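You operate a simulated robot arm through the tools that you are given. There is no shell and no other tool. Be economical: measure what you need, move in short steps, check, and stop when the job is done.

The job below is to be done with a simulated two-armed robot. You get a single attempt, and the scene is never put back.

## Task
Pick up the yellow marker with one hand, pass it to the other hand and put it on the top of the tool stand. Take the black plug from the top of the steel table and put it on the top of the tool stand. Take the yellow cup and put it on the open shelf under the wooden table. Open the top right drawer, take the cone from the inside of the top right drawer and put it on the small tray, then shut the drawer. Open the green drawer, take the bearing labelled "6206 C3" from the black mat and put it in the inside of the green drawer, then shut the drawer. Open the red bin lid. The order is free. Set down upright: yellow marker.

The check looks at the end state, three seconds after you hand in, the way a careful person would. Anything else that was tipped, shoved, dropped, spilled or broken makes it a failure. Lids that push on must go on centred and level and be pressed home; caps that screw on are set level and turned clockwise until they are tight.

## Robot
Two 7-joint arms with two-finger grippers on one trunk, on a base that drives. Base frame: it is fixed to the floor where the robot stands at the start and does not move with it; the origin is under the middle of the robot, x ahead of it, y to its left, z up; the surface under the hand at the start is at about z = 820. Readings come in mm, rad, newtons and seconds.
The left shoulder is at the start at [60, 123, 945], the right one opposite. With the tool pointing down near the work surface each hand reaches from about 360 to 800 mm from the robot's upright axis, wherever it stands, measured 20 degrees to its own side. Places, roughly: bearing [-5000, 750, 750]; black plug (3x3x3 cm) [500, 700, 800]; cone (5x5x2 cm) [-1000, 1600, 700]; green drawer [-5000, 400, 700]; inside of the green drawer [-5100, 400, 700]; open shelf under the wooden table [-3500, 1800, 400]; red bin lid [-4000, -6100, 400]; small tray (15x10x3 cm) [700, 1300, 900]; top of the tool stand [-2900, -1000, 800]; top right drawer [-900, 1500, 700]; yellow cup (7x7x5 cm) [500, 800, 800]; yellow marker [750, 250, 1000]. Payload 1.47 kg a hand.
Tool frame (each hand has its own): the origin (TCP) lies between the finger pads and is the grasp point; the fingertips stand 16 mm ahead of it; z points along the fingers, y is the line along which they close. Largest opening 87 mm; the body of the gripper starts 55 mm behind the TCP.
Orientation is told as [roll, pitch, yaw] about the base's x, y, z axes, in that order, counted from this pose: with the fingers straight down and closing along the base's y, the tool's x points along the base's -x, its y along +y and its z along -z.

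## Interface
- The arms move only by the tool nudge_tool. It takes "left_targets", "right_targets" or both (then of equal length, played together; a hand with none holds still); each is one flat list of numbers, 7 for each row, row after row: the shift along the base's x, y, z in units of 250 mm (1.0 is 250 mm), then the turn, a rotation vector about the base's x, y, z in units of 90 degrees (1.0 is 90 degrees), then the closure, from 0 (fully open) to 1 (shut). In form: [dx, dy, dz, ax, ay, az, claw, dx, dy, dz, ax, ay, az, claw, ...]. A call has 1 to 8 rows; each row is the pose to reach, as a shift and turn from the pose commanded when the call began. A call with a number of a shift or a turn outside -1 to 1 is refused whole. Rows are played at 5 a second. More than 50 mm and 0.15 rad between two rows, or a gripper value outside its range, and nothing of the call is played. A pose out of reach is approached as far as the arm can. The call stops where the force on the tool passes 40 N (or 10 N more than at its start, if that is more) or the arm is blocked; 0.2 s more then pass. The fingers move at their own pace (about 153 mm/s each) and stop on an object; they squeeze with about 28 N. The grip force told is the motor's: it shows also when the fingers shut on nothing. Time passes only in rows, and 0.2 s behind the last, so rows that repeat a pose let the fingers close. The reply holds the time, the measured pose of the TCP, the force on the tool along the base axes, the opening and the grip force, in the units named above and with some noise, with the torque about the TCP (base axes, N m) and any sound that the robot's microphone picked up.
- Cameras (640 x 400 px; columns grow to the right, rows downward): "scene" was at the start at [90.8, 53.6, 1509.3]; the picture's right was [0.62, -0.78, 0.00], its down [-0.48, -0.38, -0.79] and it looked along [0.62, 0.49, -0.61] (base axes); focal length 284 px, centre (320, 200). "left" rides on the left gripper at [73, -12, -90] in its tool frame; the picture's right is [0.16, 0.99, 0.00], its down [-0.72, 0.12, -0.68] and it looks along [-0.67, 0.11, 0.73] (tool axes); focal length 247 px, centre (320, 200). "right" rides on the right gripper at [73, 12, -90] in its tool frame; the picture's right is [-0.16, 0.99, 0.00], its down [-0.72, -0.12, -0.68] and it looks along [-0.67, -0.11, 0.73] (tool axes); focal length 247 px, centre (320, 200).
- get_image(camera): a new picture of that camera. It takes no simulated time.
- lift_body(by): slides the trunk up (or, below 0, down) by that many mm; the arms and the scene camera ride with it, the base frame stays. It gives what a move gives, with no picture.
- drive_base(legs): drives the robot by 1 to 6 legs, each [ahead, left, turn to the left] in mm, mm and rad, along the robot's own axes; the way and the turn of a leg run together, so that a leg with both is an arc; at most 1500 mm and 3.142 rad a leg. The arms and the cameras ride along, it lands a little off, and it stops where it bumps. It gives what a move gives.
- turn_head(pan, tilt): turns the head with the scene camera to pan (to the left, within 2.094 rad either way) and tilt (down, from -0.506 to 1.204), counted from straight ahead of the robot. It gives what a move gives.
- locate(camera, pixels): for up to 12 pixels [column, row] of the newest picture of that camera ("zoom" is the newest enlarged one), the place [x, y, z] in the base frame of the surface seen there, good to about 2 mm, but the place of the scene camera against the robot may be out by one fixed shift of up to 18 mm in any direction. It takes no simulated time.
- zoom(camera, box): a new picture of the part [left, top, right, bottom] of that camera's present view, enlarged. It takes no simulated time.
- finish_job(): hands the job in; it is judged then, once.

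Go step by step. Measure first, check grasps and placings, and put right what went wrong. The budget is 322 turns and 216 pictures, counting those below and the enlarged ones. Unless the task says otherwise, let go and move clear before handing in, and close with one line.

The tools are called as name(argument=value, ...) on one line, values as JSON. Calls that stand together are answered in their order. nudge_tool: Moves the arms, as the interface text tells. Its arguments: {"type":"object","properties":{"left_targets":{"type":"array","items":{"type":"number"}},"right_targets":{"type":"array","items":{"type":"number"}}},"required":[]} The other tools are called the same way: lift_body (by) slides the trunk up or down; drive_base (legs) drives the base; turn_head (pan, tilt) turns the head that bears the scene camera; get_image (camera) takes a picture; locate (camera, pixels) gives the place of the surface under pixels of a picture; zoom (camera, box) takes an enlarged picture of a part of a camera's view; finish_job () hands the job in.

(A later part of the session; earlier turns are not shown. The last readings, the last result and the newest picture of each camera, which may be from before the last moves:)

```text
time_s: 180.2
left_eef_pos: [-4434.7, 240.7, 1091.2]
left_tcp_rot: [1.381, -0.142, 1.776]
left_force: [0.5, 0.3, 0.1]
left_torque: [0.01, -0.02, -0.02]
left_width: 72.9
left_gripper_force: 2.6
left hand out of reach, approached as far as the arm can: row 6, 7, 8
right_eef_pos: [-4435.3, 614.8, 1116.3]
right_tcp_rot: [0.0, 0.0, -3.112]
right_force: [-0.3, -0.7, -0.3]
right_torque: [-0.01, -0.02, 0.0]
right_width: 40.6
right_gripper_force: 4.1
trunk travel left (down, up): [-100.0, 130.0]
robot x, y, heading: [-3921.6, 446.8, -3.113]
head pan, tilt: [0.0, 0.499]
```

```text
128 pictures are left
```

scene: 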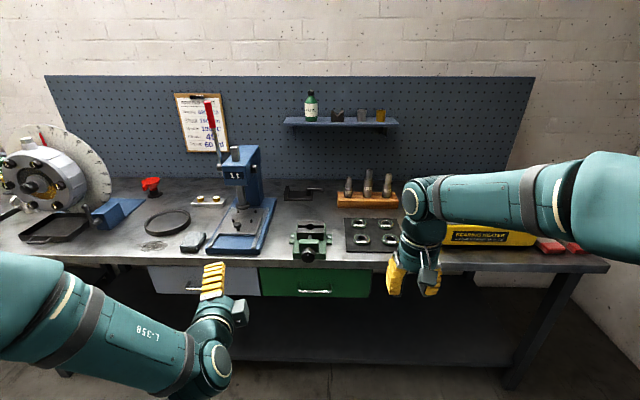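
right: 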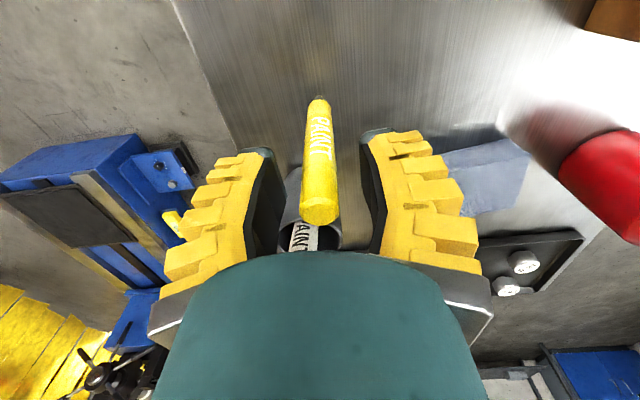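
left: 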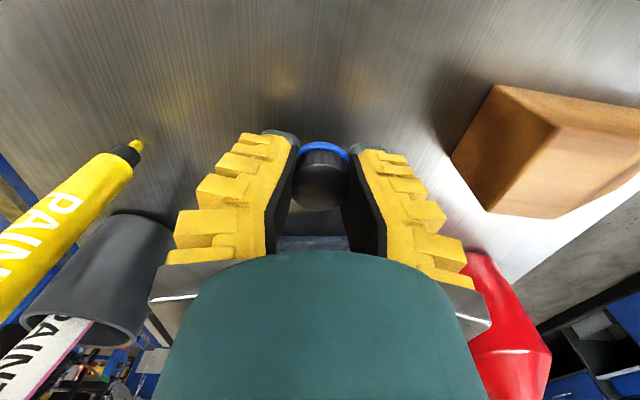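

The hand nearly reached the wanted pose (about 13° off), good enough for the bar. Shift right 130 mm, lower the trunk, then lower the left hand.

drive_base(legs=[[0, -130, -0.026]])

lift_body(by=-90)

nudge_tool(left_targets=[0, 0, -0.16, 0, 0, 0, 0.2, 0, 0, -0.32, 0, 0, 0, 0.2, 0, 0, -0.48, 0, 0, 0, 0.2, 0, 0, -0.64, 0, 0, 0, 0.2, 0, 0, -0.8, 0, 0, 0, 0.2, 0, 0, -0.96, 0, 0, 0, 0.2, 0, 0, -1, 0, 0, 0, 0.2])

get_image(camera="left")

get_image(camera="scene")

```text
time_s: 182.0
left_eef_pos: [-4443.2, 383.1, 1092.5]
left_tcp_rot: [1.381, -0.144, 1.751]
left_force: [0.0, -0.1, -0.1]
left_torque: [-0.01, 0.01, -0.05]
left_width: 73.1
left_gripper_force: 1.7
right_eef_pos: [-4431.4, 756.5, 1116.4]
right_tcp_rot: [0.002, 0.0, -3.137]
right_force: [0.3, -0.2, 0.0]
right_torque: [0.0, 0.01, 0.01]
right_width: 40.7
right_gripper_force: 4.6
trunk travel left (down, up): [-100.0, 130.0]
robot x, y, heading: [-3922.1, 579.6, -3.143]
head pan, tilt: [0.0, 0.499]
```

```text
time_s: 183.2
left_eef_pos: [-4441.0, 382.3, 1002.0]
left_tcp_rot: [1.382, -0.143, 1.751]
left_force: [0.1, -0.2, 0.2]
left_torque: [-0.01, -0.04, -0.02]
left_width: 73.1
left_gripper_force: 2.5
right_eef_pos: [-4430.6, 756.3, 1027.9]
right_tcp_rot: [0.002, -0.001, -3.139]
right_force: [0.8, 0.1, 0.1]
right_torque: [0.01, -0.02, 0.0]
right_width: 40.9
right_gripper_force: 3.6
trunk travel left (down, up): [-10.0, 220.0]
robot x, y, heading: [-3925.3, 577.6, -3.147]
head pan, tilt: [0.0, 0.499]
```

```text
time_s: 184.8
left_eef_pos: [-4441.4, 377.6, 752.1]
left_tcp_rot: [1.383, -0.144, 1.747]
left_force: [0.3, -0.3, 0.4]
left_torque: [-0.01, 0.03, 0.02]
left_width: 73.2
left_gripper_force: 2.0
left hand out of reach, approached as far as the arm can: row 1, 2, 3
right_eef_pos: [-4430.9, 757.6, 1026.8]
right_tcp_rot: [0.002, 0.001, -3.138]
right_force: [-0.3, 1.5, 0.7]
right_torque: [-0.01, 0.01, 0.03]
right_width: 40.4
right_gripper_force: 4.6
trunk travel left (down, up): [-10.0, 220.0]
robot x, y, heading: [-3923.1, 578.3, -3.143]
head pan, tilt: [0.0, 0.499]
```

```text
127 pictures are left
```

left: 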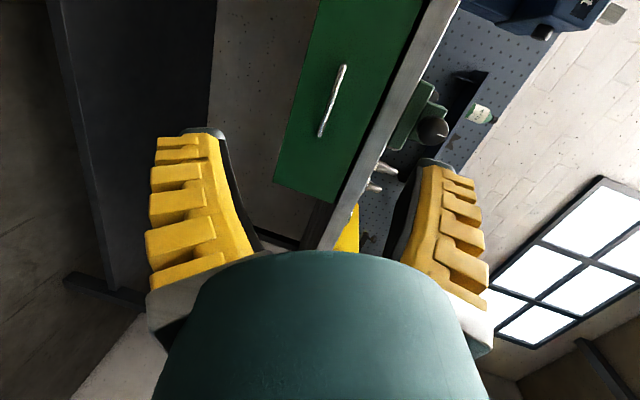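

```text
126 pictures are left
```

scene: 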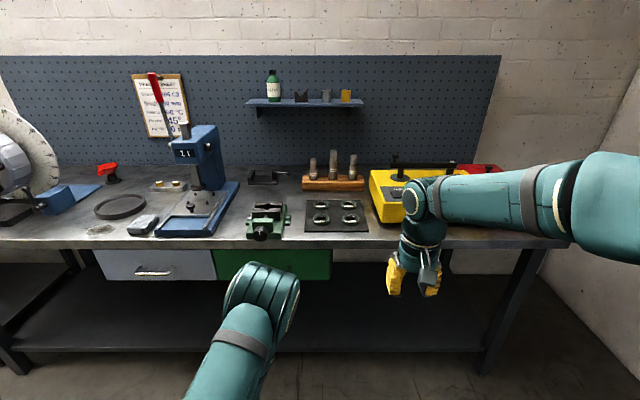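

locate(camera="left", pixels=[[342, 68], [339, 80], [335, 95], [330, 110], [324, 128], [322, 135]])

```text
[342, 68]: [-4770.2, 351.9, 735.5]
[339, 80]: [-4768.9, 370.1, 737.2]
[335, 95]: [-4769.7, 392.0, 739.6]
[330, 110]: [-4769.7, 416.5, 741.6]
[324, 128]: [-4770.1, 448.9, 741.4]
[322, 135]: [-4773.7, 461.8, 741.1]
```

The bar seen by the hand camera is at (−4770, 352…462, 740): so the scene offset is fixed in base axes (−14.5,0,+7). Drive 220 mm ahead and approach.

drive_base(legs=[[220, 0, 0.005]])

nudge_tool(left_targets=[0, 0.1, -0.04, 0, 0, 0, 0.2, 0, 0.1, -0.04, 0, 0, 0, 0.2])

get_image(camera="left")

locate(camera="left", pixels=[[330, 100]])

```text
time_s: 186.5
left_eef_pos: [-4661.8, 373.0, 751.2]
left_tcp_rot: [1.38, -0.142, 1.76]
left_force: [0.0, -0.1, 0.4]
left_torque: [0.01, 0.04, 0.0]
left_width: 73.1
left_gripper_force: 2.5
right_eef_pos: [-4654.7, 751.0, 1027.5]
right_tcp_rot: [0.003, 0.002, -3.133]
right_force: [-1.3, 0.1, 0.5]
right_torque: [0.02, -0.03, 0.02]
right_width: 40.6
right_gripper_force: 4.1
trunk travel left (down, up): [-10.0, 220.0]
robot x, y, heading: [-4142.4, 580.3, -3.132]
head pan, tilt: [0.0, 0.499]
```

```text
time_s: 187.1
left_eef_pos: [-4662.7, 398.4, 740.0]
left_tcp_rot: [1.381, -0.143, 1.76]
left_force: [-0.8, 0.5, -0.1]
left_torque: [0.01, -0.01, -0.02]
left_width: 72.9
left_gripper_force: 2.4
right_eef_pos: [-4654.4, 752.1, 1027.0]
right_tcp_rot: [0.002, 0.0, -3.131]
right_force: [-1.1, -0.2, 0.2]
right_torque: [0.01, -0.04, -0.01]
right_width: 40.7
right_gripper_force: 4.1
trunk travel left (down, up): [-10.0, 220.0]
robot x, y, heading: [-4141.4, 579.1, -3.131]
head pan, tilt: [0.0, 0.499]
```

```text
125 pictures are left
```

left: 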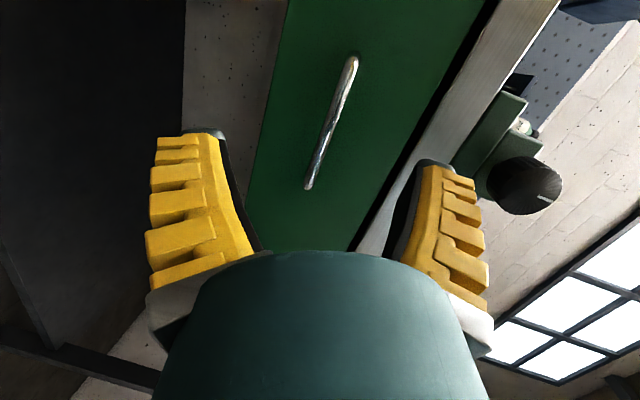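

```text
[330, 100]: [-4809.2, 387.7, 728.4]
```

nudge_tool(left_targets=[0, 0, 0, -0.057, 0.06, 0, 0.2, 0, 0, 0, -0.115, 0.12, 0, 0.2, 0, 0, 0, -0.115, 0.12, 0, 0.2])

get_image(camera="left")

```text
time_s: 187.9
left_eef_pos: [-4662.8, 398.0, 741.8]
left_tcp_rot: [1.601, 0.002, 1.745]
left_force: [0.6, 0.4, 1.0]
left_torque: [0.0, -0.03, 0.02]
left_width: 72.9
left_gripper_force: 1.9
right_eef_pos: [-4655.1, 750.5, 1028.7]
right_tcp_rot: [0.001, 0.001, -3.133]
right_force: [-0.8, -0.2, 0.6]
right_torque: [-0.02, -0.01, 0.08]
right_width: 40.6
right_gripper_force: 4.2
trunk travel left (down, up): [-10.0, 220.0]
robot x, y, heading: [-4146.1, 579.1, -3.128]
head pan, tilt: [0.0, 0.499]
```

```text
124 pictures are left
```

left: 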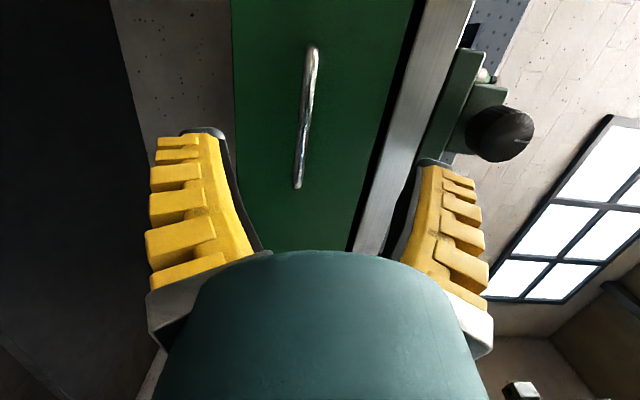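

Orientation is now level. Advance to the bar and close.

nudge_tool(left_targets=[-0.15, 0.01, -0.01, 0, 0, 0, 0.3, -0.3, 0.02, -0.015, 0, 0, 0, 0.4, -0.425, 0.03, -0.015, 0, 0, 0, 0.4, -0.425, 0.03, -0.015, 0, 0, 0, 0.8, -0.425, 0.03, -0.015, 0, 0, 0, 1, -0.425, 0.03, -0.015, 0, 0, 0, 1, -0.425, 0.03, -0.015, 0, 0, 0, 1])

get_image(camera="left")

```text
time_s: 189.5
left_eef_pos: [-4764.6, 405.9, 735.4]
left_tcp_rot: [1.596, 0.0, 1.743]
left_force: [13.9, 3.0, -16.1]
left_torque: [-0.11, -0.19, -0.18]
left_width: 5.8
left_gripper_force: 30.0
right_eef_pos: [-4653.9, 751.8, 1027.8]
right_tcp_rot: [0.001, 0.0, -3.13]
right_force: [0.1, -0.7, 0.7]
right_torque: [-0.01, -0.01, 0.0]
right_width: 40.9
right_gripper_force: 4.2
trunk travel left (down, up): [-10.0, 220.0]
robot x, y, heading: [-4146.2, 579.1, -3.134]
head pan, tilt: [0.0, 0.499]
```

```text
123 pictures are left
```

left: 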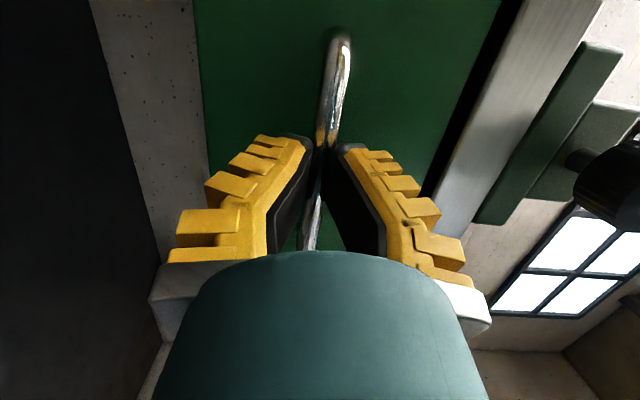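

The bar is gripped. Pull back 200 mm with the arm.

nudge_tool(left_targets=[0.1, 0, 0.01, 0, 0, 0, 1, 0.2, 0, 0.01, 0, 0, 0, 1, 0.3, 0, 0.01, 0, 0, 0, 1, 0.4, 0, 0.01, 0, 0, 0, 1, 0.5, 0, 0.01, 0, 0, 0, 1, 0.6, 0, 0.01, 0, 0, 0, 1, 0.7, 0, 0.01, 0, 0, 0, 1, 0.8, 0, 0.01, 0, 0, 0, 1])

get_image(camera="scene")

```text
time_s: 191.3
left_eef_pos: [-4568.1, 404.1, 740.8]
left_tcp_rot: [1.601, 0.003, 1.743]
left_force: [0.3, -0.7, -0.5]
left_torque: [-0.04, 0.03, -0.01]
left_width: 0.0
left_gripper_force: 28.3
right_eef_pos: [-4654.3, 751.3, 1027.4]
right_tcp_rot: [0.002, 0.0, -3.13]
right_force: [-0.4, -0.2, -0.5]
right_torque: [0.03, -0.03, -0.03]
right_width: 40.7
right_gripper_force: 4.6
trunk travel left (down, up): [-10.0, 220.0]
robot x, y, heading: [-4140.9, 579.1, -3.131]
head pan, tilt: [0.0, 0.499]
```

```text
122 pictures are left
```

scene: 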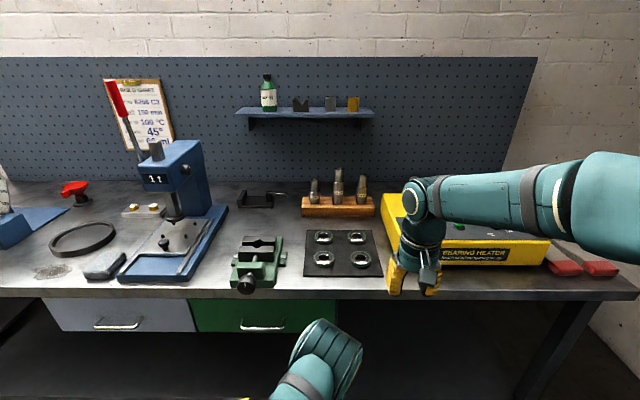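

The grip slipped off the bar (width 0). I'll go deeper so that the tips close behind the bar. Check the bar first.

nudge_tool(left_targets=[0, 0, 0, 0, 0, 0, 0.4, -0.1, 0, 0, 0, 0, 0, 0.4, -0.25, 0, 0, 0, 0, 0, 0.4, -0.4, 0, 0, 0, 0, 0, 0.4])

get_image(camera="left")

locate(camera="left", pixels=[[306, 80], [304, 100], [302, 120], [300, 150], [360, 100]])

```text
time_s: 192.3
left_eef_pos: [-4667.8, 406.2, 744.0]
left_tcp_rot: [1.598, 0.003, 1.743]
left_force: [-0.8, 0.3, -0.3]
left_torque: [-0.01, -0.02, 0.0]
left_width: 57.3
left_gripper_force: 3.5
right_eef_pos: [-4654.1, 751.0, 1028.2]
right_tcp_rot: [0.002, -0.001, -3.131]
right_force: [0.1, -0.1, 0.6]
right_torque: [-0.01, 0.0, -0.01]
right_width: 40.9
right_gripper_force: 3.7
trunk travel left (down, up): [-10.0, 220.0]
robot x, y, heading: [-4148.1, 575.5, -3.132]
head pan, tilt: [0.0, 0.499]
```

```text
121 pictures are left
```

left: 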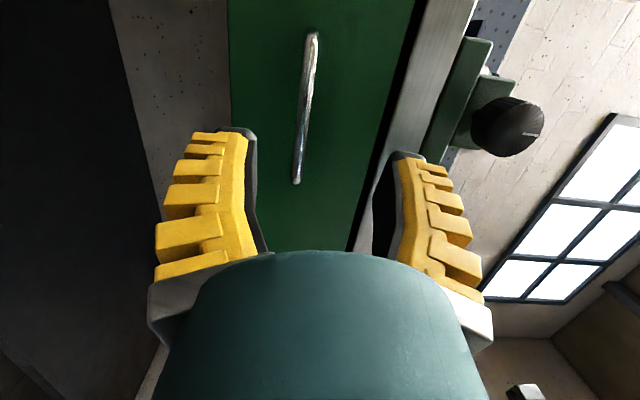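

```text
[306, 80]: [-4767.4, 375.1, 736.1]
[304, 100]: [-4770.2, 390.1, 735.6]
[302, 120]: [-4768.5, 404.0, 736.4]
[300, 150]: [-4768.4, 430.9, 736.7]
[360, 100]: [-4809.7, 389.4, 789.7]
```

Bar is at z≈736. Advance to x≈−4787 with z 736 and close.

nudge_tool(left_targets=[-0.15, 0, -0.02, 0, 0, 0, 0.5, -0.3, 0, -0.034, 0, 0, 0, 0.5, -0.42, 0, -0.034, 0, 0, 0, 0.5, -0.48, 0, -0.034, 0, 0, 0, 0.5, -0.48, 0, -0.034, 0, 0, 0, 0.8, -0.48, 0, -0.034, 0, 0, 0, 1, -0.48, 0, -0.034, 0, 0, 0, 1, -0.48, 0, -0.034, 0, 0, 0, 1])

get_image(camera="left")

```text
time_s: 194.1
left_eef_pos: [-4787.1, 405.4, 734.4]
left_tcp_rot: [1.603, 0.001, 1.743]
left_force: [-2.4, -0.1, 10.3]
left_torque: [-0.12, -0.15, 0.11]
left_width: 0.0
left_gripper_force: 28.0
right_eef_pos: [-4653.8, 751.6, 1028.1]
right_tcp_rot: [0.001, 0.0, -3.131]
right_force: [-0.9, 0.2, 0.6]
right_torque: [-0.03, 0.02, 0.03]
right_width: 40.8
right_gripper_force: 4.2
trunk travel left (down, up): [-10.0, 220.0]
robot x, y, heading: [-4147.2, 574.7, -3.128]
head pan, tilt: [0.0, 0.499]
```

```text
120 pictures are left
```

left: 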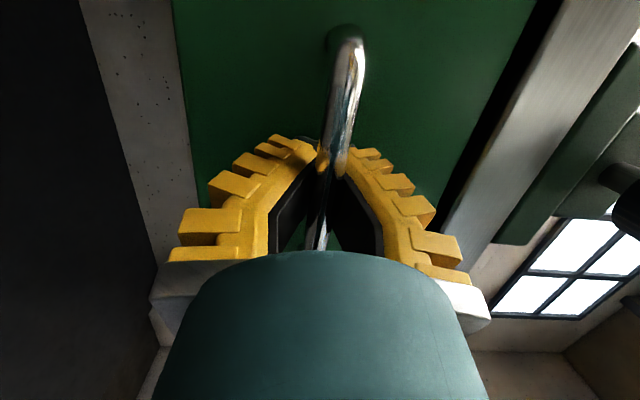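

The bar now sits inside the closed fingers with tips shut behind it. Pull 210 mm slowly.

nudge_tool(left_targets=[0.08, 0, 0, 0, 0, 0, 1, 0.18, 0, 0, 0, 0, 0, 1, 0.28, 0, 0, 0, 0, 0, 1, 0.4, 0, 0, 0, 0, 0, 1, 0.52, 0, 0, 0, 0, 0, 1, 0.64, 0, 0, 0, 0, 0, 1, 0.76, 0, 0, 0, 0, 0, 1, 0.86, 0, 0, 0, 0, 0, 1])

get_image(camera="scene")

```text
time_s: 195.9
left_eef_pos: [-4573.5, 404.3, 730.7]
left_tcp_rot: [1.6, 0.001, 1.744]
left_force: [1.6, -1.1, 12.9]
left_torque: [-0.15, -0.27, 0.12]
left_width: 6.0
left_gripper_force: 29.8
right_eef_pos: [-4653.1, 751.7, 1027.4]
right_tcp_rot: [0.002, 0.0, -3.13]
right_force: [-0.6, 0.5, -0.5]
right_torque: [0.0, 0.02, 0.01]
right_width: 40.9
right_gripper_force: 4.4
trunk travel left (down, up): [-10.0, 220.0]
robot x, y, heading: [-4146.0, 579.8, -3.132]
head pan, tilt: [0.0, 0.499]
```

```text
119 pictures are left
```

scene: 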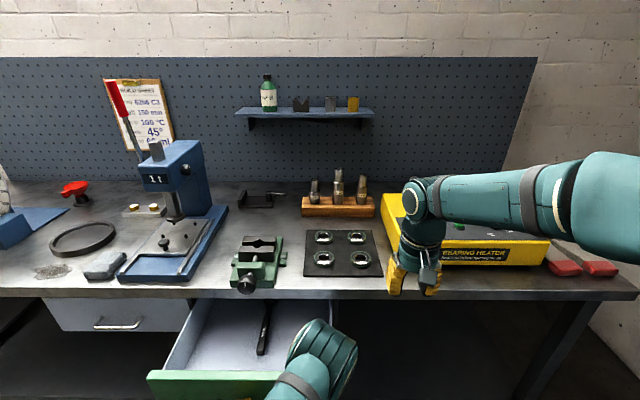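

The drawer is open ~200 mm. Now read the bearing labels with the right hand camera and a zoom.

zoom(camera="scene", box=[300, 225, 390, 281])

locate(camera="zoom", pixels=[[140, 110], [170, 120], [400, 90], [420, 110], [125, 215], [400, 215], [300, 160]])

zoom(camera="scene", box=[140, 290, 340, 400])

locate(camera="zoom", pixels=[[250, 150], [330, 120], [200, 200], [470, 60], [150, 240], [220, 40], [320, 200], [380, 100], [420, 60], [100, 300]])

```text
7.11 times, centred on (345, 253) of scene
```

zoom: 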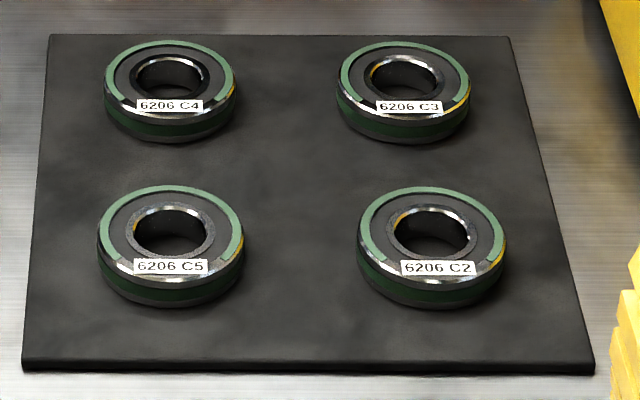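

```text
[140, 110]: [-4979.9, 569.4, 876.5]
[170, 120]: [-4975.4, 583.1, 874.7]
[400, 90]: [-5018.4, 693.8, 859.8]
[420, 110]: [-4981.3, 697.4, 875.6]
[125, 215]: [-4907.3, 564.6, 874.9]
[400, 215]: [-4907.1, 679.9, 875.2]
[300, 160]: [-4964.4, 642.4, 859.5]
```

```text
3.20 times, centred on (240, 345) of scene
```

zoom: 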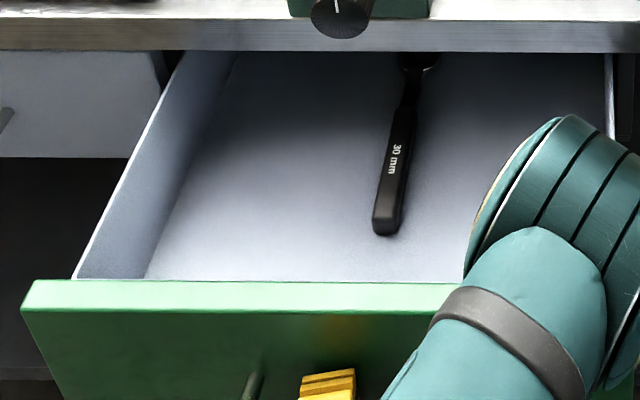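

```text
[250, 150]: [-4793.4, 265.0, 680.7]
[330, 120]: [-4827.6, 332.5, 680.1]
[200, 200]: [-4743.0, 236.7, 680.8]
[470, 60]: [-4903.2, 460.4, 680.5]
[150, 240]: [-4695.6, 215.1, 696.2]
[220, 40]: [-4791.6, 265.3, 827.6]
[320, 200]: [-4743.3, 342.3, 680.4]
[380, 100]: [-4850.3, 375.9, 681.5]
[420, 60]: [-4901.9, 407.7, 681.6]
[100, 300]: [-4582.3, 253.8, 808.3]
```

C3 is the far right bearing (near (−5025,692)). Release the handle with the left hand, back out and raise it.

nudge_tool(left_targets=[0, 0, 0.01, 0, 0, 0, 0.6, 0, 0, 0.01, 0, 0, 0, 0.4, 0.12, 0, 0.01, 0, 0, 0, 0.4, 0.24, 0, 0.01, 0, 0, 0, 0.4, 0.3, 0, 0.01, 0, 0, 0, 0.4])

drive_base(legs=[[-150, 0, 0]])

lift_body(by=150)

nudge_tool(left_targets=[0, -0.05, 0.18, 0, 0, 0, 0.4, 0, -0.1, 0.35, 0, 0, 0, 0.4, 0, -0.1, 0.5, 0, 0, 0, 0.6])

get_image(camera="scene")

```text
time_s: 197.3
left_eef_pos: [-4532.1, 413.7, 733.9]
left_tcp_rot: [1.704, -0.066, 1.721]
left_force: [-0.3, 0.4, 0.1]
left_torque: [0.01, 0.06, -0.02]
left_width: 57.4
left_gripper_force: 4.0
right_eef_pos: [-4653.7, 750.8, 1028.4]
right_tcp_rot: [0.002, -0.001, -3.13]
right_force: [-0.6, 0.3, -0.7]
right_torque: [-0.01, 0.01, 0.0]
right_width: 40.9
right_gripper_force: 4.4
trunk travel left (down, up): [-10.0, 220.0]
robot x, y, heading: [-4149.1, 579.7, -3.132]
head pan, tilt: [0.0, 0.499]
stopped in row 5 (left hand): the arm was blocked; the commanded pose is now the measured one
```

```text
time_s: 198.7
left_eef_pos: [-4379.0, 415.5, 735.2]
left_tcp_rot: [1.702, -0.067, 1.721]
left_force: [0.3, -0.2, 0.0]
left_torque: [0.01, 0.0, 0.02]
left_width: 57.6
left_gripper_force: 3.5
right_eef_pos: [-4500.8, 753.0, 1028.5]
right_tcp_rot: [0.001, 0.001, -3.129]
right_force: [0.1, 0.4, 0.5]
right_torque: [-0.01, 0.03, 0.03]
right_width: 40.6
right_gripper_force: 4.6
trunk travel left (down, up): [-10.0, 220.0]
robot x, y, heading: [-3988.5, 577.3, -3.133]
head pan, tilt: [0.0, 0.499]
```

```text
time_s: 200.4
left_eef_pos: [-4379.4, 415.5, 883.8]
left_tcp_rot: [1.703, -0.068, 1.72]
left_force: [0.5, 0.0, 0.3]
left_torque: [-0.01, 0.0, 0.01]
left_width: 57.5
left_gripper_force: 4.0
right_eef_pos: [-4501.2, 752.0, 1176.9]
right_tcp_rot: [0.001, 0.0, -3.13]
right_force: [-0.4, 0.2, 0.0]
right_torque: [0.0, -0.01, 0.0]
right_width: 40.9
right_gripper_force: 4.4
trunk travel left (down, up): [-160.0, 70.0]
robot x, y, heading: [-3990.8, 577.3, -3.134]
head pan, tilt: [0.0, 0.499]
```

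```text
time_s: 201.2
left_eef_pos: [-4406.6, 393.9, 972.3]
left_tcp_rot: [1.695, -0.064, 1.721]
left_force: [0.0, 0.1, -1.2]
left_torque: [-0.03, 0.02, 0.0]
left_width: 40.7
left_gripper_force: 4.1
left hand out of reach, approached as far as the arm can: row 2, 3
right_eef_pos: [-4501.9, 753.3, 1176.3]
right_tcp_rot: [0.002, -0.001, -3.131]
right_force: [-0.7, -0.6, 0.4]
right_torque: [0.02, 0.0, -0.02]
right_width: 40.7
right_gripper_force: 4.6
trunk travel left (down, up): [-160.0, 70.0]
robot x, y, heading: [-3990.4, 577.4, -3.13]
head pan, tilt: [0.0, 0.499]
```

```text
116 pictures are left
```

scene: 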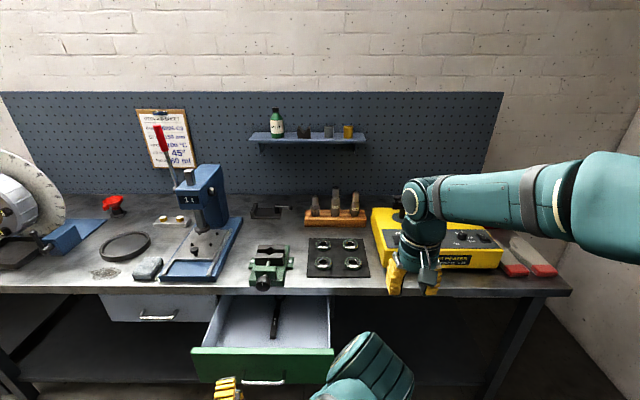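

Drawer open and the left hand is clear. Check clearance between bearing C3 and the yellow heater.

zoom(camera="scene", box=[300, 195, 428, 275])

locate(camera="zoom", pixels=[[225, 238], [245, 250], [255, 240], [270, 252], [245, 258], [355, 80], [380, 200], [400, 300], [340, 310], [300, 212], [360, 120], [330, 210]])

```text
5.00 times, centred on (364, 235) of scene
```

zoom: 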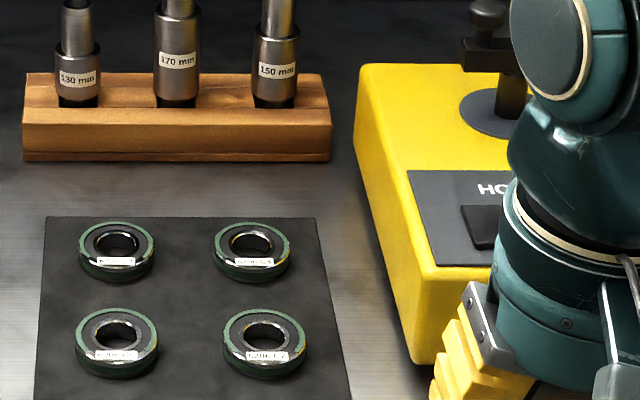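

```text
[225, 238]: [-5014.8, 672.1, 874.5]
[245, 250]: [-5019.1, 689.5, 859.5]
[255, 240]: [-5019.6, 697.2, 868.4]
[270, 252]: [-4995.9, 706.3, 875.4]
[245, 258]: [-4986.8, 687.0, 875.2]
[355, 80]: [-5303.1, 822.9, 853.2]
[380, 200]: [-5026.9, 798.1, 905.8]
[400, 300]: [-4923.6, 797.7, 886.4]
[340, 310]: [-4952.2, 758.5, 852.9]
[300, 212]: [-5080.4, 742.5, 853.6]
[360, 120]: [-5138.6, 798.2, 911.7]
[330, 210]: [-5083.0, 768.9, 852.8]
```

Heater side at y≈797, bearing C3 centre ≈ (−5028,690), fine. Drive ahead 215 mm and tilt the right hand forward 25° while moving over.

drive_base(legs=[[215, 0, -0.008]])

lift_body(by=-50)

nudge_tool(right_targets=[-0.14, -0.04, 0, 0, 0.05, 0, 0.2, -0.28, -0.08, -0.02, 0, 0.1, 0, 0.2, -0.42, -0.12, -0.04, 0, 0.15, 0, 0.2, -0.56, -0.16, -0.08, 0, 0.2, 0, 0.2, -0.7, -0.2, -0.12, 0, 0.25, 0, 0.2, -0.84, -0.24, -0.16, 0, 0.278, 0, 0.2, -0.96, -0.25, -0.2, 0, 0.278, 0, 0.2])

get_image(camera="right")

get_image(camera="scene")

```text
time_s: 202.9
left_eef_pos: [-4622.2, 393.9, 973.5]
left_tcp_rot: [1.702, -0.067, 1.717]
left_force: [-0.5, 1.1, 0.4]
left_torque: [-0.04, -0.02, 0.0]
left_width: 40.6
left_gripper_force: 4.4
right_eef_pos: [-4714.8, 753.3, 1176.7]
right_tcp_rot: [0.002, 0.002, -3.133]
right_force: [-1.0, -1.0, 0.2]
right_torque: [0.01, 0.0, 0.0]
right_width: 40.8
right_gripper_force: 4.3
trunk travel left (down, up): [-160.0, 70.0]
robot x, y, heading: [-4208.0, 578.8, -3.134]
head pan, tilt: [0.0, 0.499]
```

```text
time_s: 203.8
left_eef_pos: [-4621.9, 394.3, 923.1]
left_tcp_rot: [1.703, -0.065, 1.719]
left_force: [0.3, 0.2, 0.4]
left_torque: [0.05, 0.05, -0.01]
left_width: 40.4
left_gripper_force: 4.2
right_eef_pos: [-4713.9, 753.5, 1126.8]
right_tcp_rot: [-0.002, 0.0, -3.133]
right_force: [-0.4, 0.4, -0.1]
right_torque: [0.01, -0.01, 0.02]
right_width: 40.6
right_gripper_force: 4.4
trunk travel left (down, up): [-110.0, 120.0]
robot x, y, heading: [-4202.8, 577.4, -3.136]
head pan, tilt: [0.0, 0.499]
```

```text
time_s: 205.4
left_eef_pos: [-4623.4, 394.7, 922.7]
left_tcp_rot: [1.703, -0.067, 1.717]
left_force: [-0.1, 0.1, 0.1]
left_torque: [0.0, -0.01, 0.01]
left_width: 40.8
left_gripper_force: 4.3
right_eef_pos: [-4956.4, 692.6, 1074.7]
right_tcp_rot: [-0.003, -0.436, -3.132]
right_force: [-0.7, 0.1, -0.2]
right_torque: [-0.02, -0.03, -0.01]
right_width: 73.2
right_gripper_force: 2.5
trunk travel left (down, up): [-110.0, 120.0]
robot x, y, heading: [-4203.5, 575.0, -3.139]
head pan, tilt: [0.0, 0.499]
```

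```text
114 pictures are left
```

right: 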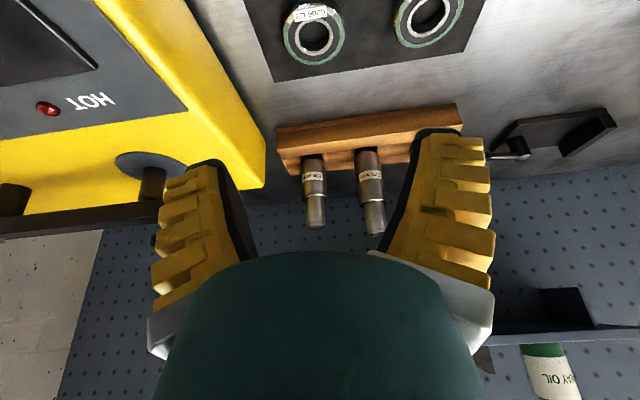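

```text
113 pictures are left
```

scene: 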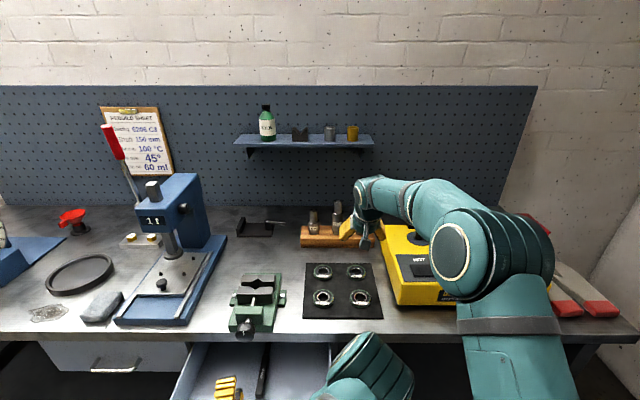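

zoom(camera="right", box=[260, 0, 380, 75])

locate(camera="right", pixels=[[296, 40], [335, 40], [316, 60], [314, 12], [290, 25], [342, 30], [315, 35]])

```text
5.33 times, centred on (320, 38) of right
```

zoom: 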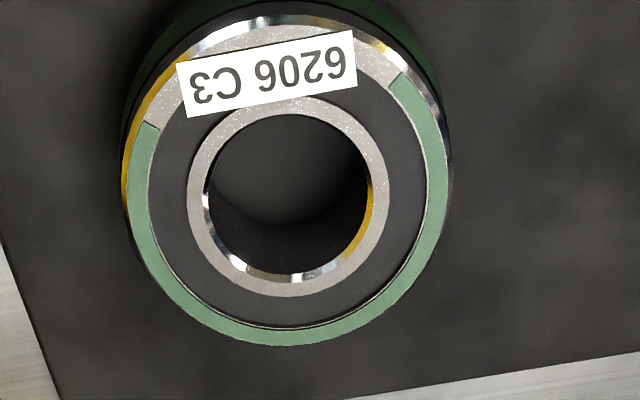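

```text
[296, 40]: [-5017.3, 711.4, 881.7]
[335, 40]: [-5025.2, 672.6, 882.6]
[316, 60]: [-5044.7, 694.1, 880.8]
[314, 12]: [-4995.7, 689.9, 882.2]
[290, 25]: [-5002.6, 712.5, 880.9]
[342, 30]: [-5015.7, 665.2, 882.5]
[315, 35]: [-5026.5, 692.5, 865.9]
```

Confirmed "6206 C3", centre ≈ (−5021,692), top 882, mat 866. Move over and descend to z≈889.

nudge_tool(right_targets=[-0.14, 0, 0, 0, 0, 0, 0.2, -0.282, 0, 0, 0, 0, 0, 0.2, -0.282, 0, -0.18, 0, 0, 0, 0.2, -0.282, 0, -0.36, 0, 0, 0, 0.2, -0.282, 0, -0.54, 0, 0, 0, 0.2, -0.282, 0, -0.66, 0, 0, 0, 0.2, -0.282, 0, -0.66, 0, 0, 0, 0.2])

get_image(camera="right")

```text
time_s: 207.0
left_eef_pos: [-4619.4, 390.3, 917.4]
left_tcp_rot: [1.69, -0.049, 1.725]
left_force: [0.1, -0.6, 0.6]
left_torque: [0.0, 0.02, -0.01]
left_width: 41.0
left_gripper_force: 4.5
right_eef_pos: [-5027.6, 697.0, 923.0]
right_tcp_rot: [0.001, -0.449, -3.14]
right_force: [0.2, -0.6, 0.0]
right_torque: [0.03, -0.01, 0.01]
right_width: 73.2
right_gripper_force: 2.2
trunk travel left (down, up): [-110.0, 120.0]
robot x, y, heading: [-4208.7, 577.3, -3.137]
head pan, tilt: [0.0, 0.499]
```

```text
111 pictures are left
```

right: 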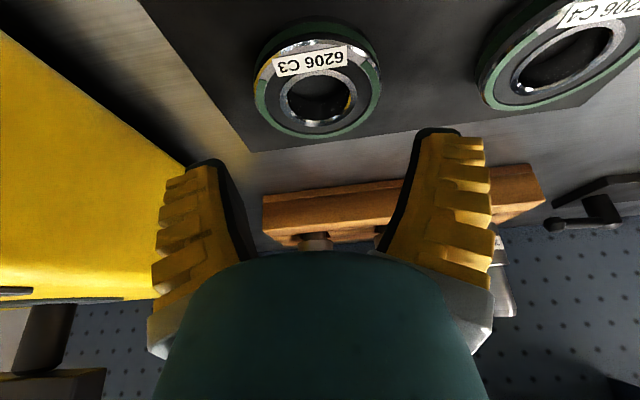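

The right hand ended high (923) and the left arm shifted slightly – something may be touching. Look.

turn_head(pan=0, tilt=0.85)

get_image(camera="scene")

```text
time_s: 207.9
left_eef_pos: [-4619.7, 389.8, 917.1]
left_tcp_rot: [1.692, -0.051, 1.725]
left_force: [-0.2, -0.4, 0.7]
left_torque: [0.03, 0.0, 0.0]
left_width: 40.8
left_gripper_force: 3.6
right_eef_pos: [-5029.1, 696.9, 922.2]
right_tcp_rot: [0.0, -0.448, -3.139]
right_force: [-0.2, -0.3, 0.1]
right_torque: [-0.01, 0.02, 0.02]
right_width: 73.1
right_gripper_force: 2.6
trunk travel left (down, up): [-110.0, 120.0]
robot x, y, heading: [-4203.6, 574.1, -3.137]
head pan, tilt: [0.0, 0.85]
```

```text
110 pictures are left
```

scene: 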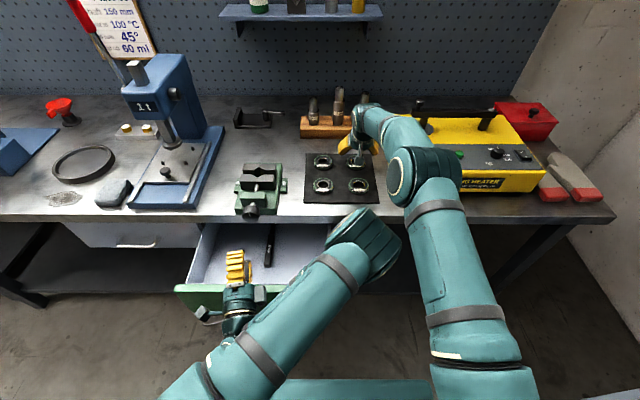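

The left elbow (365,240) touches the right forearm. Move the left hand 120 mm to its left.

nudge_tool(left_targets=[0, -0.12, 0, 0, 0, 0, 0.6, 0, -0.24, 0, 0, 0, 0, 0.6, 0, -0.36, 0, 0, 0, 0, 0.6, 0, -0.48, 0, 0, 0, 0, 0.6])

get_image(camera="scene")

get_image(camera="right")

```text
time_s: 208.9
left_eef_pos: [-4623.4, 274.1, 924.8]
left_tcp_rot: [1.704, -0.068, 1.718]
left_force: [-0.1, 1.0, 0.9]
left_torque: [0.0, 0.05, 0.05]
left_width: 40.7
left_gripper_force: 4.7
right_eef_pos: [-5025.6, 691.1, 913.6]
right_tcp_rot: [-0.001, -0.435, -3.131]
right_force: [-0.1, -1.2, 0.0]
right_torque: [0.03, 0.0, -0.01]
right_width: 73.0
right_gripper_force: 2.5
trunk travel left (down, up): [-110.0, 120.0]
robot x, y, heading: [-4206.9, 576.3, -3.136]
head pan, tilt: [0.0, 0.85]
```

```text
109 pictures are left
```

scene: 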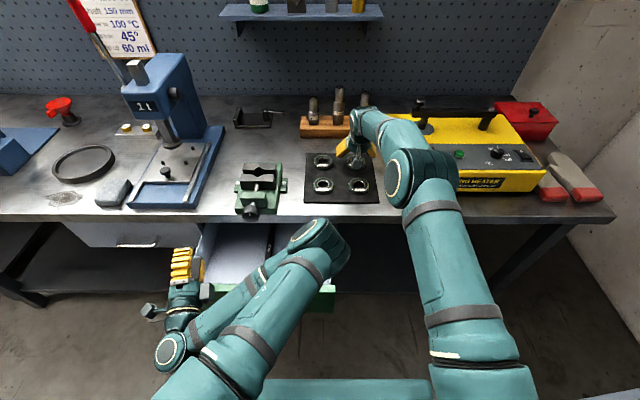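

```text
108 pictures are left
```

right: 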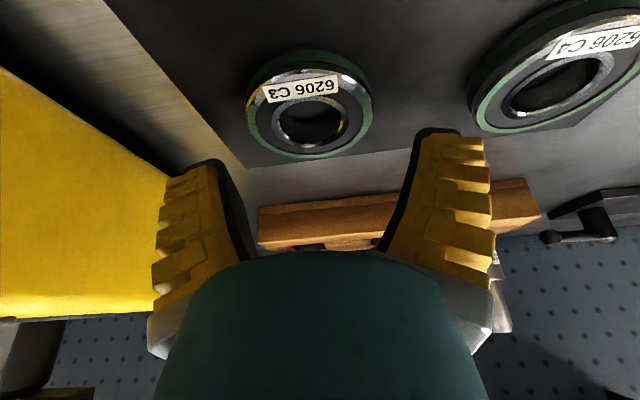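

locate(camera="right", pixels=[[255, 110], [370, 100], [310, 158], [300, 70], [275, 122], [350, 120]])

```text
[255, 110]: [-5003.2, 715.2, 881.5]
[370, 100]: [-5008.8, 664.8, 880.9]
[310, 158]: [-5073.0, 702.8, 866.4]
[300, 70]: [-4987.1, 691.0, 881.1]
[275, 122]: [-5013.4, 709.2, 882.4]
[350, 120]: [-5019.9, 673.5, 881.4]
```

Aligned (centre ≈ (−5017,691)). Descend 25 mm and close.

nudge_tool(right_targets=[0, 0, -0.06, 0, 0, 0, 0.2, 0, 0, -0.1, 0, 0, 0, 0.2, 0, 0, -0.1, 0, 0, 0, 0.4, 0, 0, -0.1, 0, 0, 0, 0.8, 0, 0, -0.1, 0, 0, 0, 1, 0, 0, -0.1, 0, 0, 0, 1])

get_image(camera="right")

```text
time_s: 210.3
left_eef_pos: [-4622.1, 276.0, 924.1]
left_tcp_rot: [1.703, -0.066, 1.716]
left_force: [0.4, 0.3, -0.2]
left_torque: [0.02, 0.04, 0.0]
left_width: 40.5
left_gripper_force: 4.3
right_eef_pos: [-5027.4, 691.3, 887.7]
right_tcp_rot: [-0.002, -0.438, -3.133]
right_force: [0.2, 1.5, 0.1]
right_torque: [0.05, -0.08, 0.05]
right_width: 57.4
right_gripper_force: 27.8
trunk travel left (down, up): [-110.0, 120.0]
robot x, y, heading: [-4206.7, 575.2, -3.134]
head pan, tilt: [0.0, 0.85]
```

```text
107 pictures are left
```

right: 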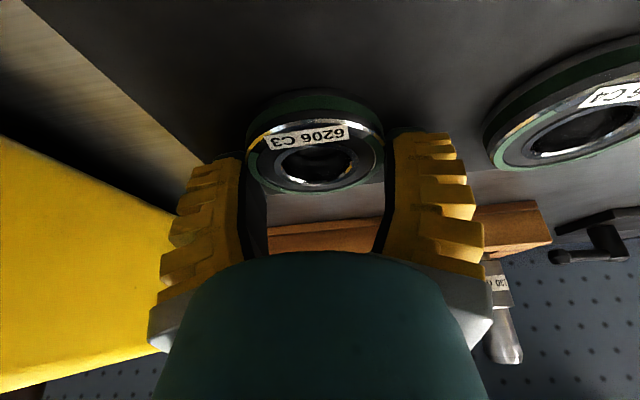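

Gripped (57 mm, 28 N). Lift gently.

nudge_tool(right_targets=[0, 0, 0.04, 0, 0, 0, 1, 0, 0, 0.1, 0, 0, 0, 1, 0, 0, 0.2, 0, 0, 0, 1, 0, 0, 0.35, 0, 0, 0, 1, 0, 0, 0.5, 0, 0, 0, 1])

get_image(camera="right")

```text
time_s: 211.5
left_eef_pos: [-4620.3, 275.1, 924.2]
left_tcp_rot: [1.705, -0.066, 1.717]
left_force: [0.5, 0.2, -0.3]
left_torque: [0.02, 0.03, 0.04]
left_width: 40.7
left_gripper_force: 4.8
right_eef_pos: [-5023.7, 687.8, 1012.7]
right_tcp_rot: [-0.002, -0.435, -3.13]
right_force: [0.2, -0.4, -2.0]
right_torque: [0.0, -0.03, 0.03]
right_width: 55.8
right_gripper_force: 27.8
trunk travel left (down, up): [-110.0, 120.0]
robot x, y, heading: [-4202.8, 581.6, -3.132]
head pan, tilt: [0.0, 0.85]
```

```text
106 pictures are left
```

right: 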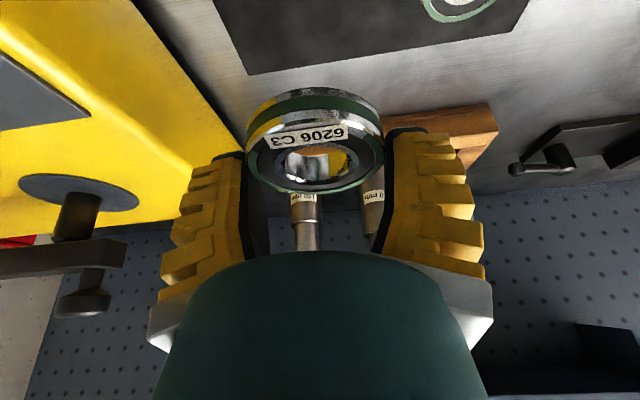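

Bearing held. Back off a little, then turn the left hand back to pointing down so its elbow clears the drawer.

drive_base(legs=[[-60, 0, 0]])

nudge_tool(left_targets=[0, -0.05, 0.05, 0.05656, -0.05181, 0.04194, 0.6, 0, -0.1, 0.1, 0.1131, -0.1036, 0.0839, 0.6, 0, -0.15, 0.15, 0.1697, -0.1554, 0.1258, 0.6, 0, -0.2, 0.2, 0.2262, -0.2072, 0.1678, 0.6, 0, -0.25, 0.25, 0.2828, -0.259, 0.2097, 0.6, 0, -0.3, 0.3, 0.3394, -0.3109, 0.2516, 0.6, 0, -0.3, 0.35, 0.3959, -0.3627, 0.2936, 0.6, 0, -0.3, 0.4, 0.4525, -0.4145, 0.3355, 0.6], right_targets=[0.05, -0.03, 0, 0, -0.04, 0, 1, 0.1, -0.06, 0, 0, -0.08, 0, 1, 0.15, -0.09, 0, 0, -0.12, 0, 1, 0.2, -0.12, 0, 0, -0.16, 0, 1, 0.25, -0.15, 0, 0, -0.2, 0, 1, 0.3, -0.15, 0, 0, -0.24, 0, 1, 0.35, -0.15, 0, 0, -0.278, 0, 1, 0.35, -0.15, 0, 0, -0.278, 0, 1])

nudge_tool(left_targets=[0, 0, 0, 0.05656, -0.05181, 0.04194, 0.6, 0, 0, 0, 0.1131, -0.1036, 0.0839, 0.6, 0, 0, 0, 0.1697, -0.1554, 0.1258, 0.6, 0, 0, 0, 0.2262, -0.2072, 0.1678, 0.6, 0, 0, 0, 0.2828, -0.259, 0.2097, 0.6, 0, 0, 0, 0.3394, -0.3109, 0.2516, 0.6, 0, 0, 0, 0.3959, -0.3627, 0.2936, 0.6])

get_image(camera="scene")

```text
time_s: 212.4
left_eef_pos: [-4561.2, 275.0, 923.4]
left_tcp_rot: [1.706, -0.066, 1.718]
left_force: [-0.2, -0.6, -0.3]
left_torque: [0.02, 0.01, -0.01]
left_width: 40.6
left_gripper_force: 4.6
right_eef_pos: [-4962.6, 688.2, 1012.9]
right_tcp_rot: [-0.002, -0.439, -3.13]
right_force: [-0.5, -1.0, -0.8]
right_torque: [0.04, 0.04, 0.01]
right_width: 55.0
right_gripper_force: 27.8
trunk travel left (down, up): [-110.0, 120.0]
robot x, y, heading: [-4143.0, 578.5, -3.136]
head pan, tilt: [0.0, 0.85]
```

```text
time_s: 214.4
left_eef_pos: [-4510.9, 216.4, 888.7]
left_tcp_rot: [0.658, 0.218, 2.424]
left_force: [0.0, 0.0, -0.4]
left_torque: [0.02, 0.0, 0.02]
left_width: 40.7
left_gripper_force: 4.3
left hand out of reach, approached as far as the arm can: row 1, 2, 3, 4, 5, 6, 7, 8
right_eef_pos: [-4875.7, 649.8, 1010.5]
right_tcp_rot: [0.0, 0.004, -3.135]
right_force: [-0.5, -0.4, -3.1]
right_torque: [0.05, -0.02, -0.01]
right_width: 54.2
right_gripper_force: 28.0
trunk travel left (down, up): [-110.0, 120.0]
robot x, y, heading: [-4144.3, 575.7, -3.141]
head pan, tilt: [0.0, 0.85]
stopped in row 8 (left hand): the arm was blocked; the commanded pose is now the measured one
```

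```text
time_s: 216.0
left_eef_pos: [-4513.2, 214.1, 888.9]
left_tcp_rot: [-0.204, 0.346, 2.663]
left_force: [-0.3, -0.6, 0.4]
left_torque: [-0.02, -0.01, 0.01]
left_width: 40.5
left_gripper_force: 4.2
right_eef_pos: [-4877.2, 649.1, 1011.8]
right_tcp_rot: [0.003, 0.003, -3.133]
right_force: [-0.1, 0.8, -2.3]
right_torque: [0.0, 0.01, 0.0]
right_width: 54.5
right_gripper_force: 27.9
trunk travel left (down, up): [-110.0, 120.0]
robot x, y, heading: [-4150.3, 574.8, -3.133]
head pan, tilt: [0.0, 0.85]
```

```text
105 pictures are left
```

scene: 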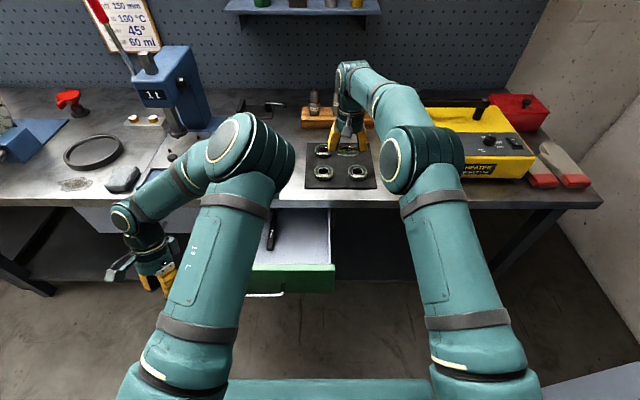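

Right side is clear now. Move the bearing over the drawer with the same 25° tilt as it was gripped (so it lies flat).

nudge_tool(right_targets=[0.1, -0.11, 0, 0, 0.0556, 0, 1, 0.2, -0.22, 0, 0, 0.1112, 0, 1, 0.3, -0.33, 0, 0, 0.1668, 0, 1, 0.4, -0.44, 0, 0, 0.2224, 0, 1, 0.5, -0.556, 0, 0, 0.278, 0, 1, 0.5, -0.556, -0.15, 0, 0.278, 0, 1])

get_image(camera="right")

get_image(camera="scene")

```text
time_s: 217.6
left_eef_pos: [-4506.4, 208.8, 886.3]
left_tcp_rot: [-0.202, 0.355, 2.673]
left_force: [-0.6, 0.6, 0.8]
left_torque: [0.02, -0.02, -0.01]
left_width: 40.7
left_gripper_force: 4.1
right_eef_pos: [-4767.7, 527.1, 991.4]
right_tcp_rot: [0.021, -0.469, 3.104]
right_force: [0.7, -0.7, -2.1]
right_torque: [0.05, 0.0, 0.02]
right_width: 54.2
right_gripper_force: 27.9
trunk travel left (down, up): [-110.0, 120.0]
robot x, y, heading: [-4145.3, 580.4, -3.135]
head pan, tilt: [0.0, 0.85]
stopped in row 6 (right hand): the arm was blocked; the commanded pose is now the measured one
```

```text
104 pictures are left
```

right: 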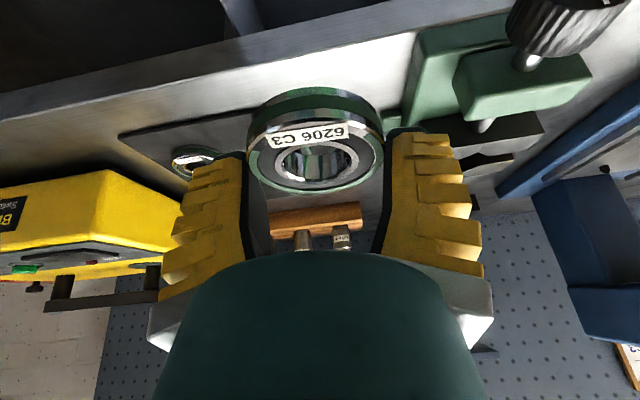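

```text
103 pictures are left
```

scene: 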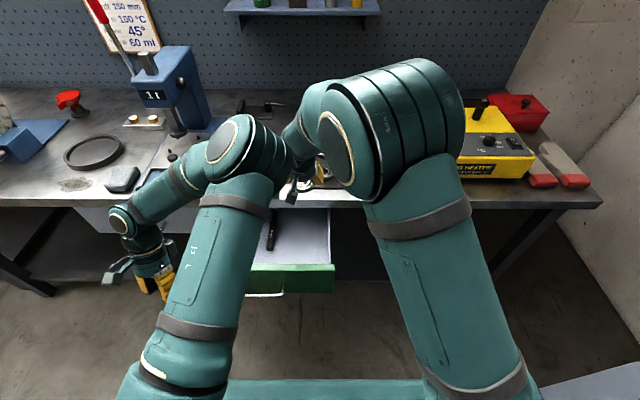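

The right hand touches the left elbow. Move the right hand back out and unfold the left arm up and outward to its normal pose.

nudge_tool(right_targets=[0, 0.16, 0.06, 0, 0, 0, 1, 0, 0.32, 0.12, 0, 0, 0, 1, 0, 0.48, 0.18, 0, 0, 0, 1, 0, 0.6, 0.2, 0, 0, 0, 1])

nudge_tool(left_targets=[0, -0.04, 0.16, -0.0144, 0.05, 0.054, 0.6, -0.02, -0.08, 0.32, -0.0288, 0.1, 0.1085, 0.6, -0.06, -0.12, 0.48, -0.0432, 0.15, 0.163, 0.6, -0.1, -0.14, 0.64, -0.0576, 0.2, 0.217, 0.6, -0.16, -0.16, 0.8, -0.072, 0.25, 0.2713, 0.6, -0.3, -0.16, 0.9, -0.072, 0.25, 0.2713, 0.6, -0.44, -0.16, 0.95, -0.072, 0.25, 0.2713, 0.6])

get_image(camera="scene")

```text
time_s: 218.6
left_eef_pos: [-4508.0, 210.3, 886.2]
left_tcp_rot: [-0.201, 0.357, 2.673]
left_force: [-0.4, -0.4, 0.2]
left_torque: [-0.01, -0.03, 0.01]
left_width: 40.8
left_gripper_force: 4.2
right_eef_pos: [-4767.8, 677.0, 1045.2]
right_tcp_rot: [0.019, -0.468, 3.109]
right_force: [0.9, 0.8, -2.7]
right_torque: [0.0, 0.01, 0.04]
right_width: 53.7
right_gripper_force: 28.2
trunk travel left (down, up): [-110.0, 120.0]
robot x, y, heading: [-4146.8, 579.5, -3.128]
head pan, tilt: [0.0, 0.85]
```

```text
time_s: 220.2
left_eef_pos: [-4618.4, 169.8, 1121.9]
left_tcp_rot: [0.0, 0.003, -3.139]
left_force: [0.4, 0.2, 0.8]
left_torque: [-0.04, -0.01, -0.03]
left_width: 40.7
left_gripper_force: 4.7
right_eef_pos: [-4768.9, 675.8, 1044.2]
right_tcp_rot: [0.019, -0.467, 3.106]
right_force: [0.1, -0.4, -2.1]
right_torque: [-0.02, 0.04, -0.04]
right_width: 53.6
right_gripper_force: 28.1
trunk travel left (down, up): [-110.0, 120.0]
robot x, y, heading: [-4145.8, 579.1, -3.132]
head pan, tilt: [0.0, 0.85]
```

```text
102 pictures are left
```

scene: 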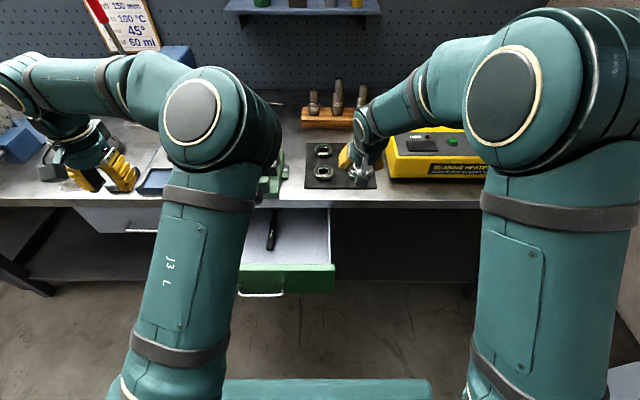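

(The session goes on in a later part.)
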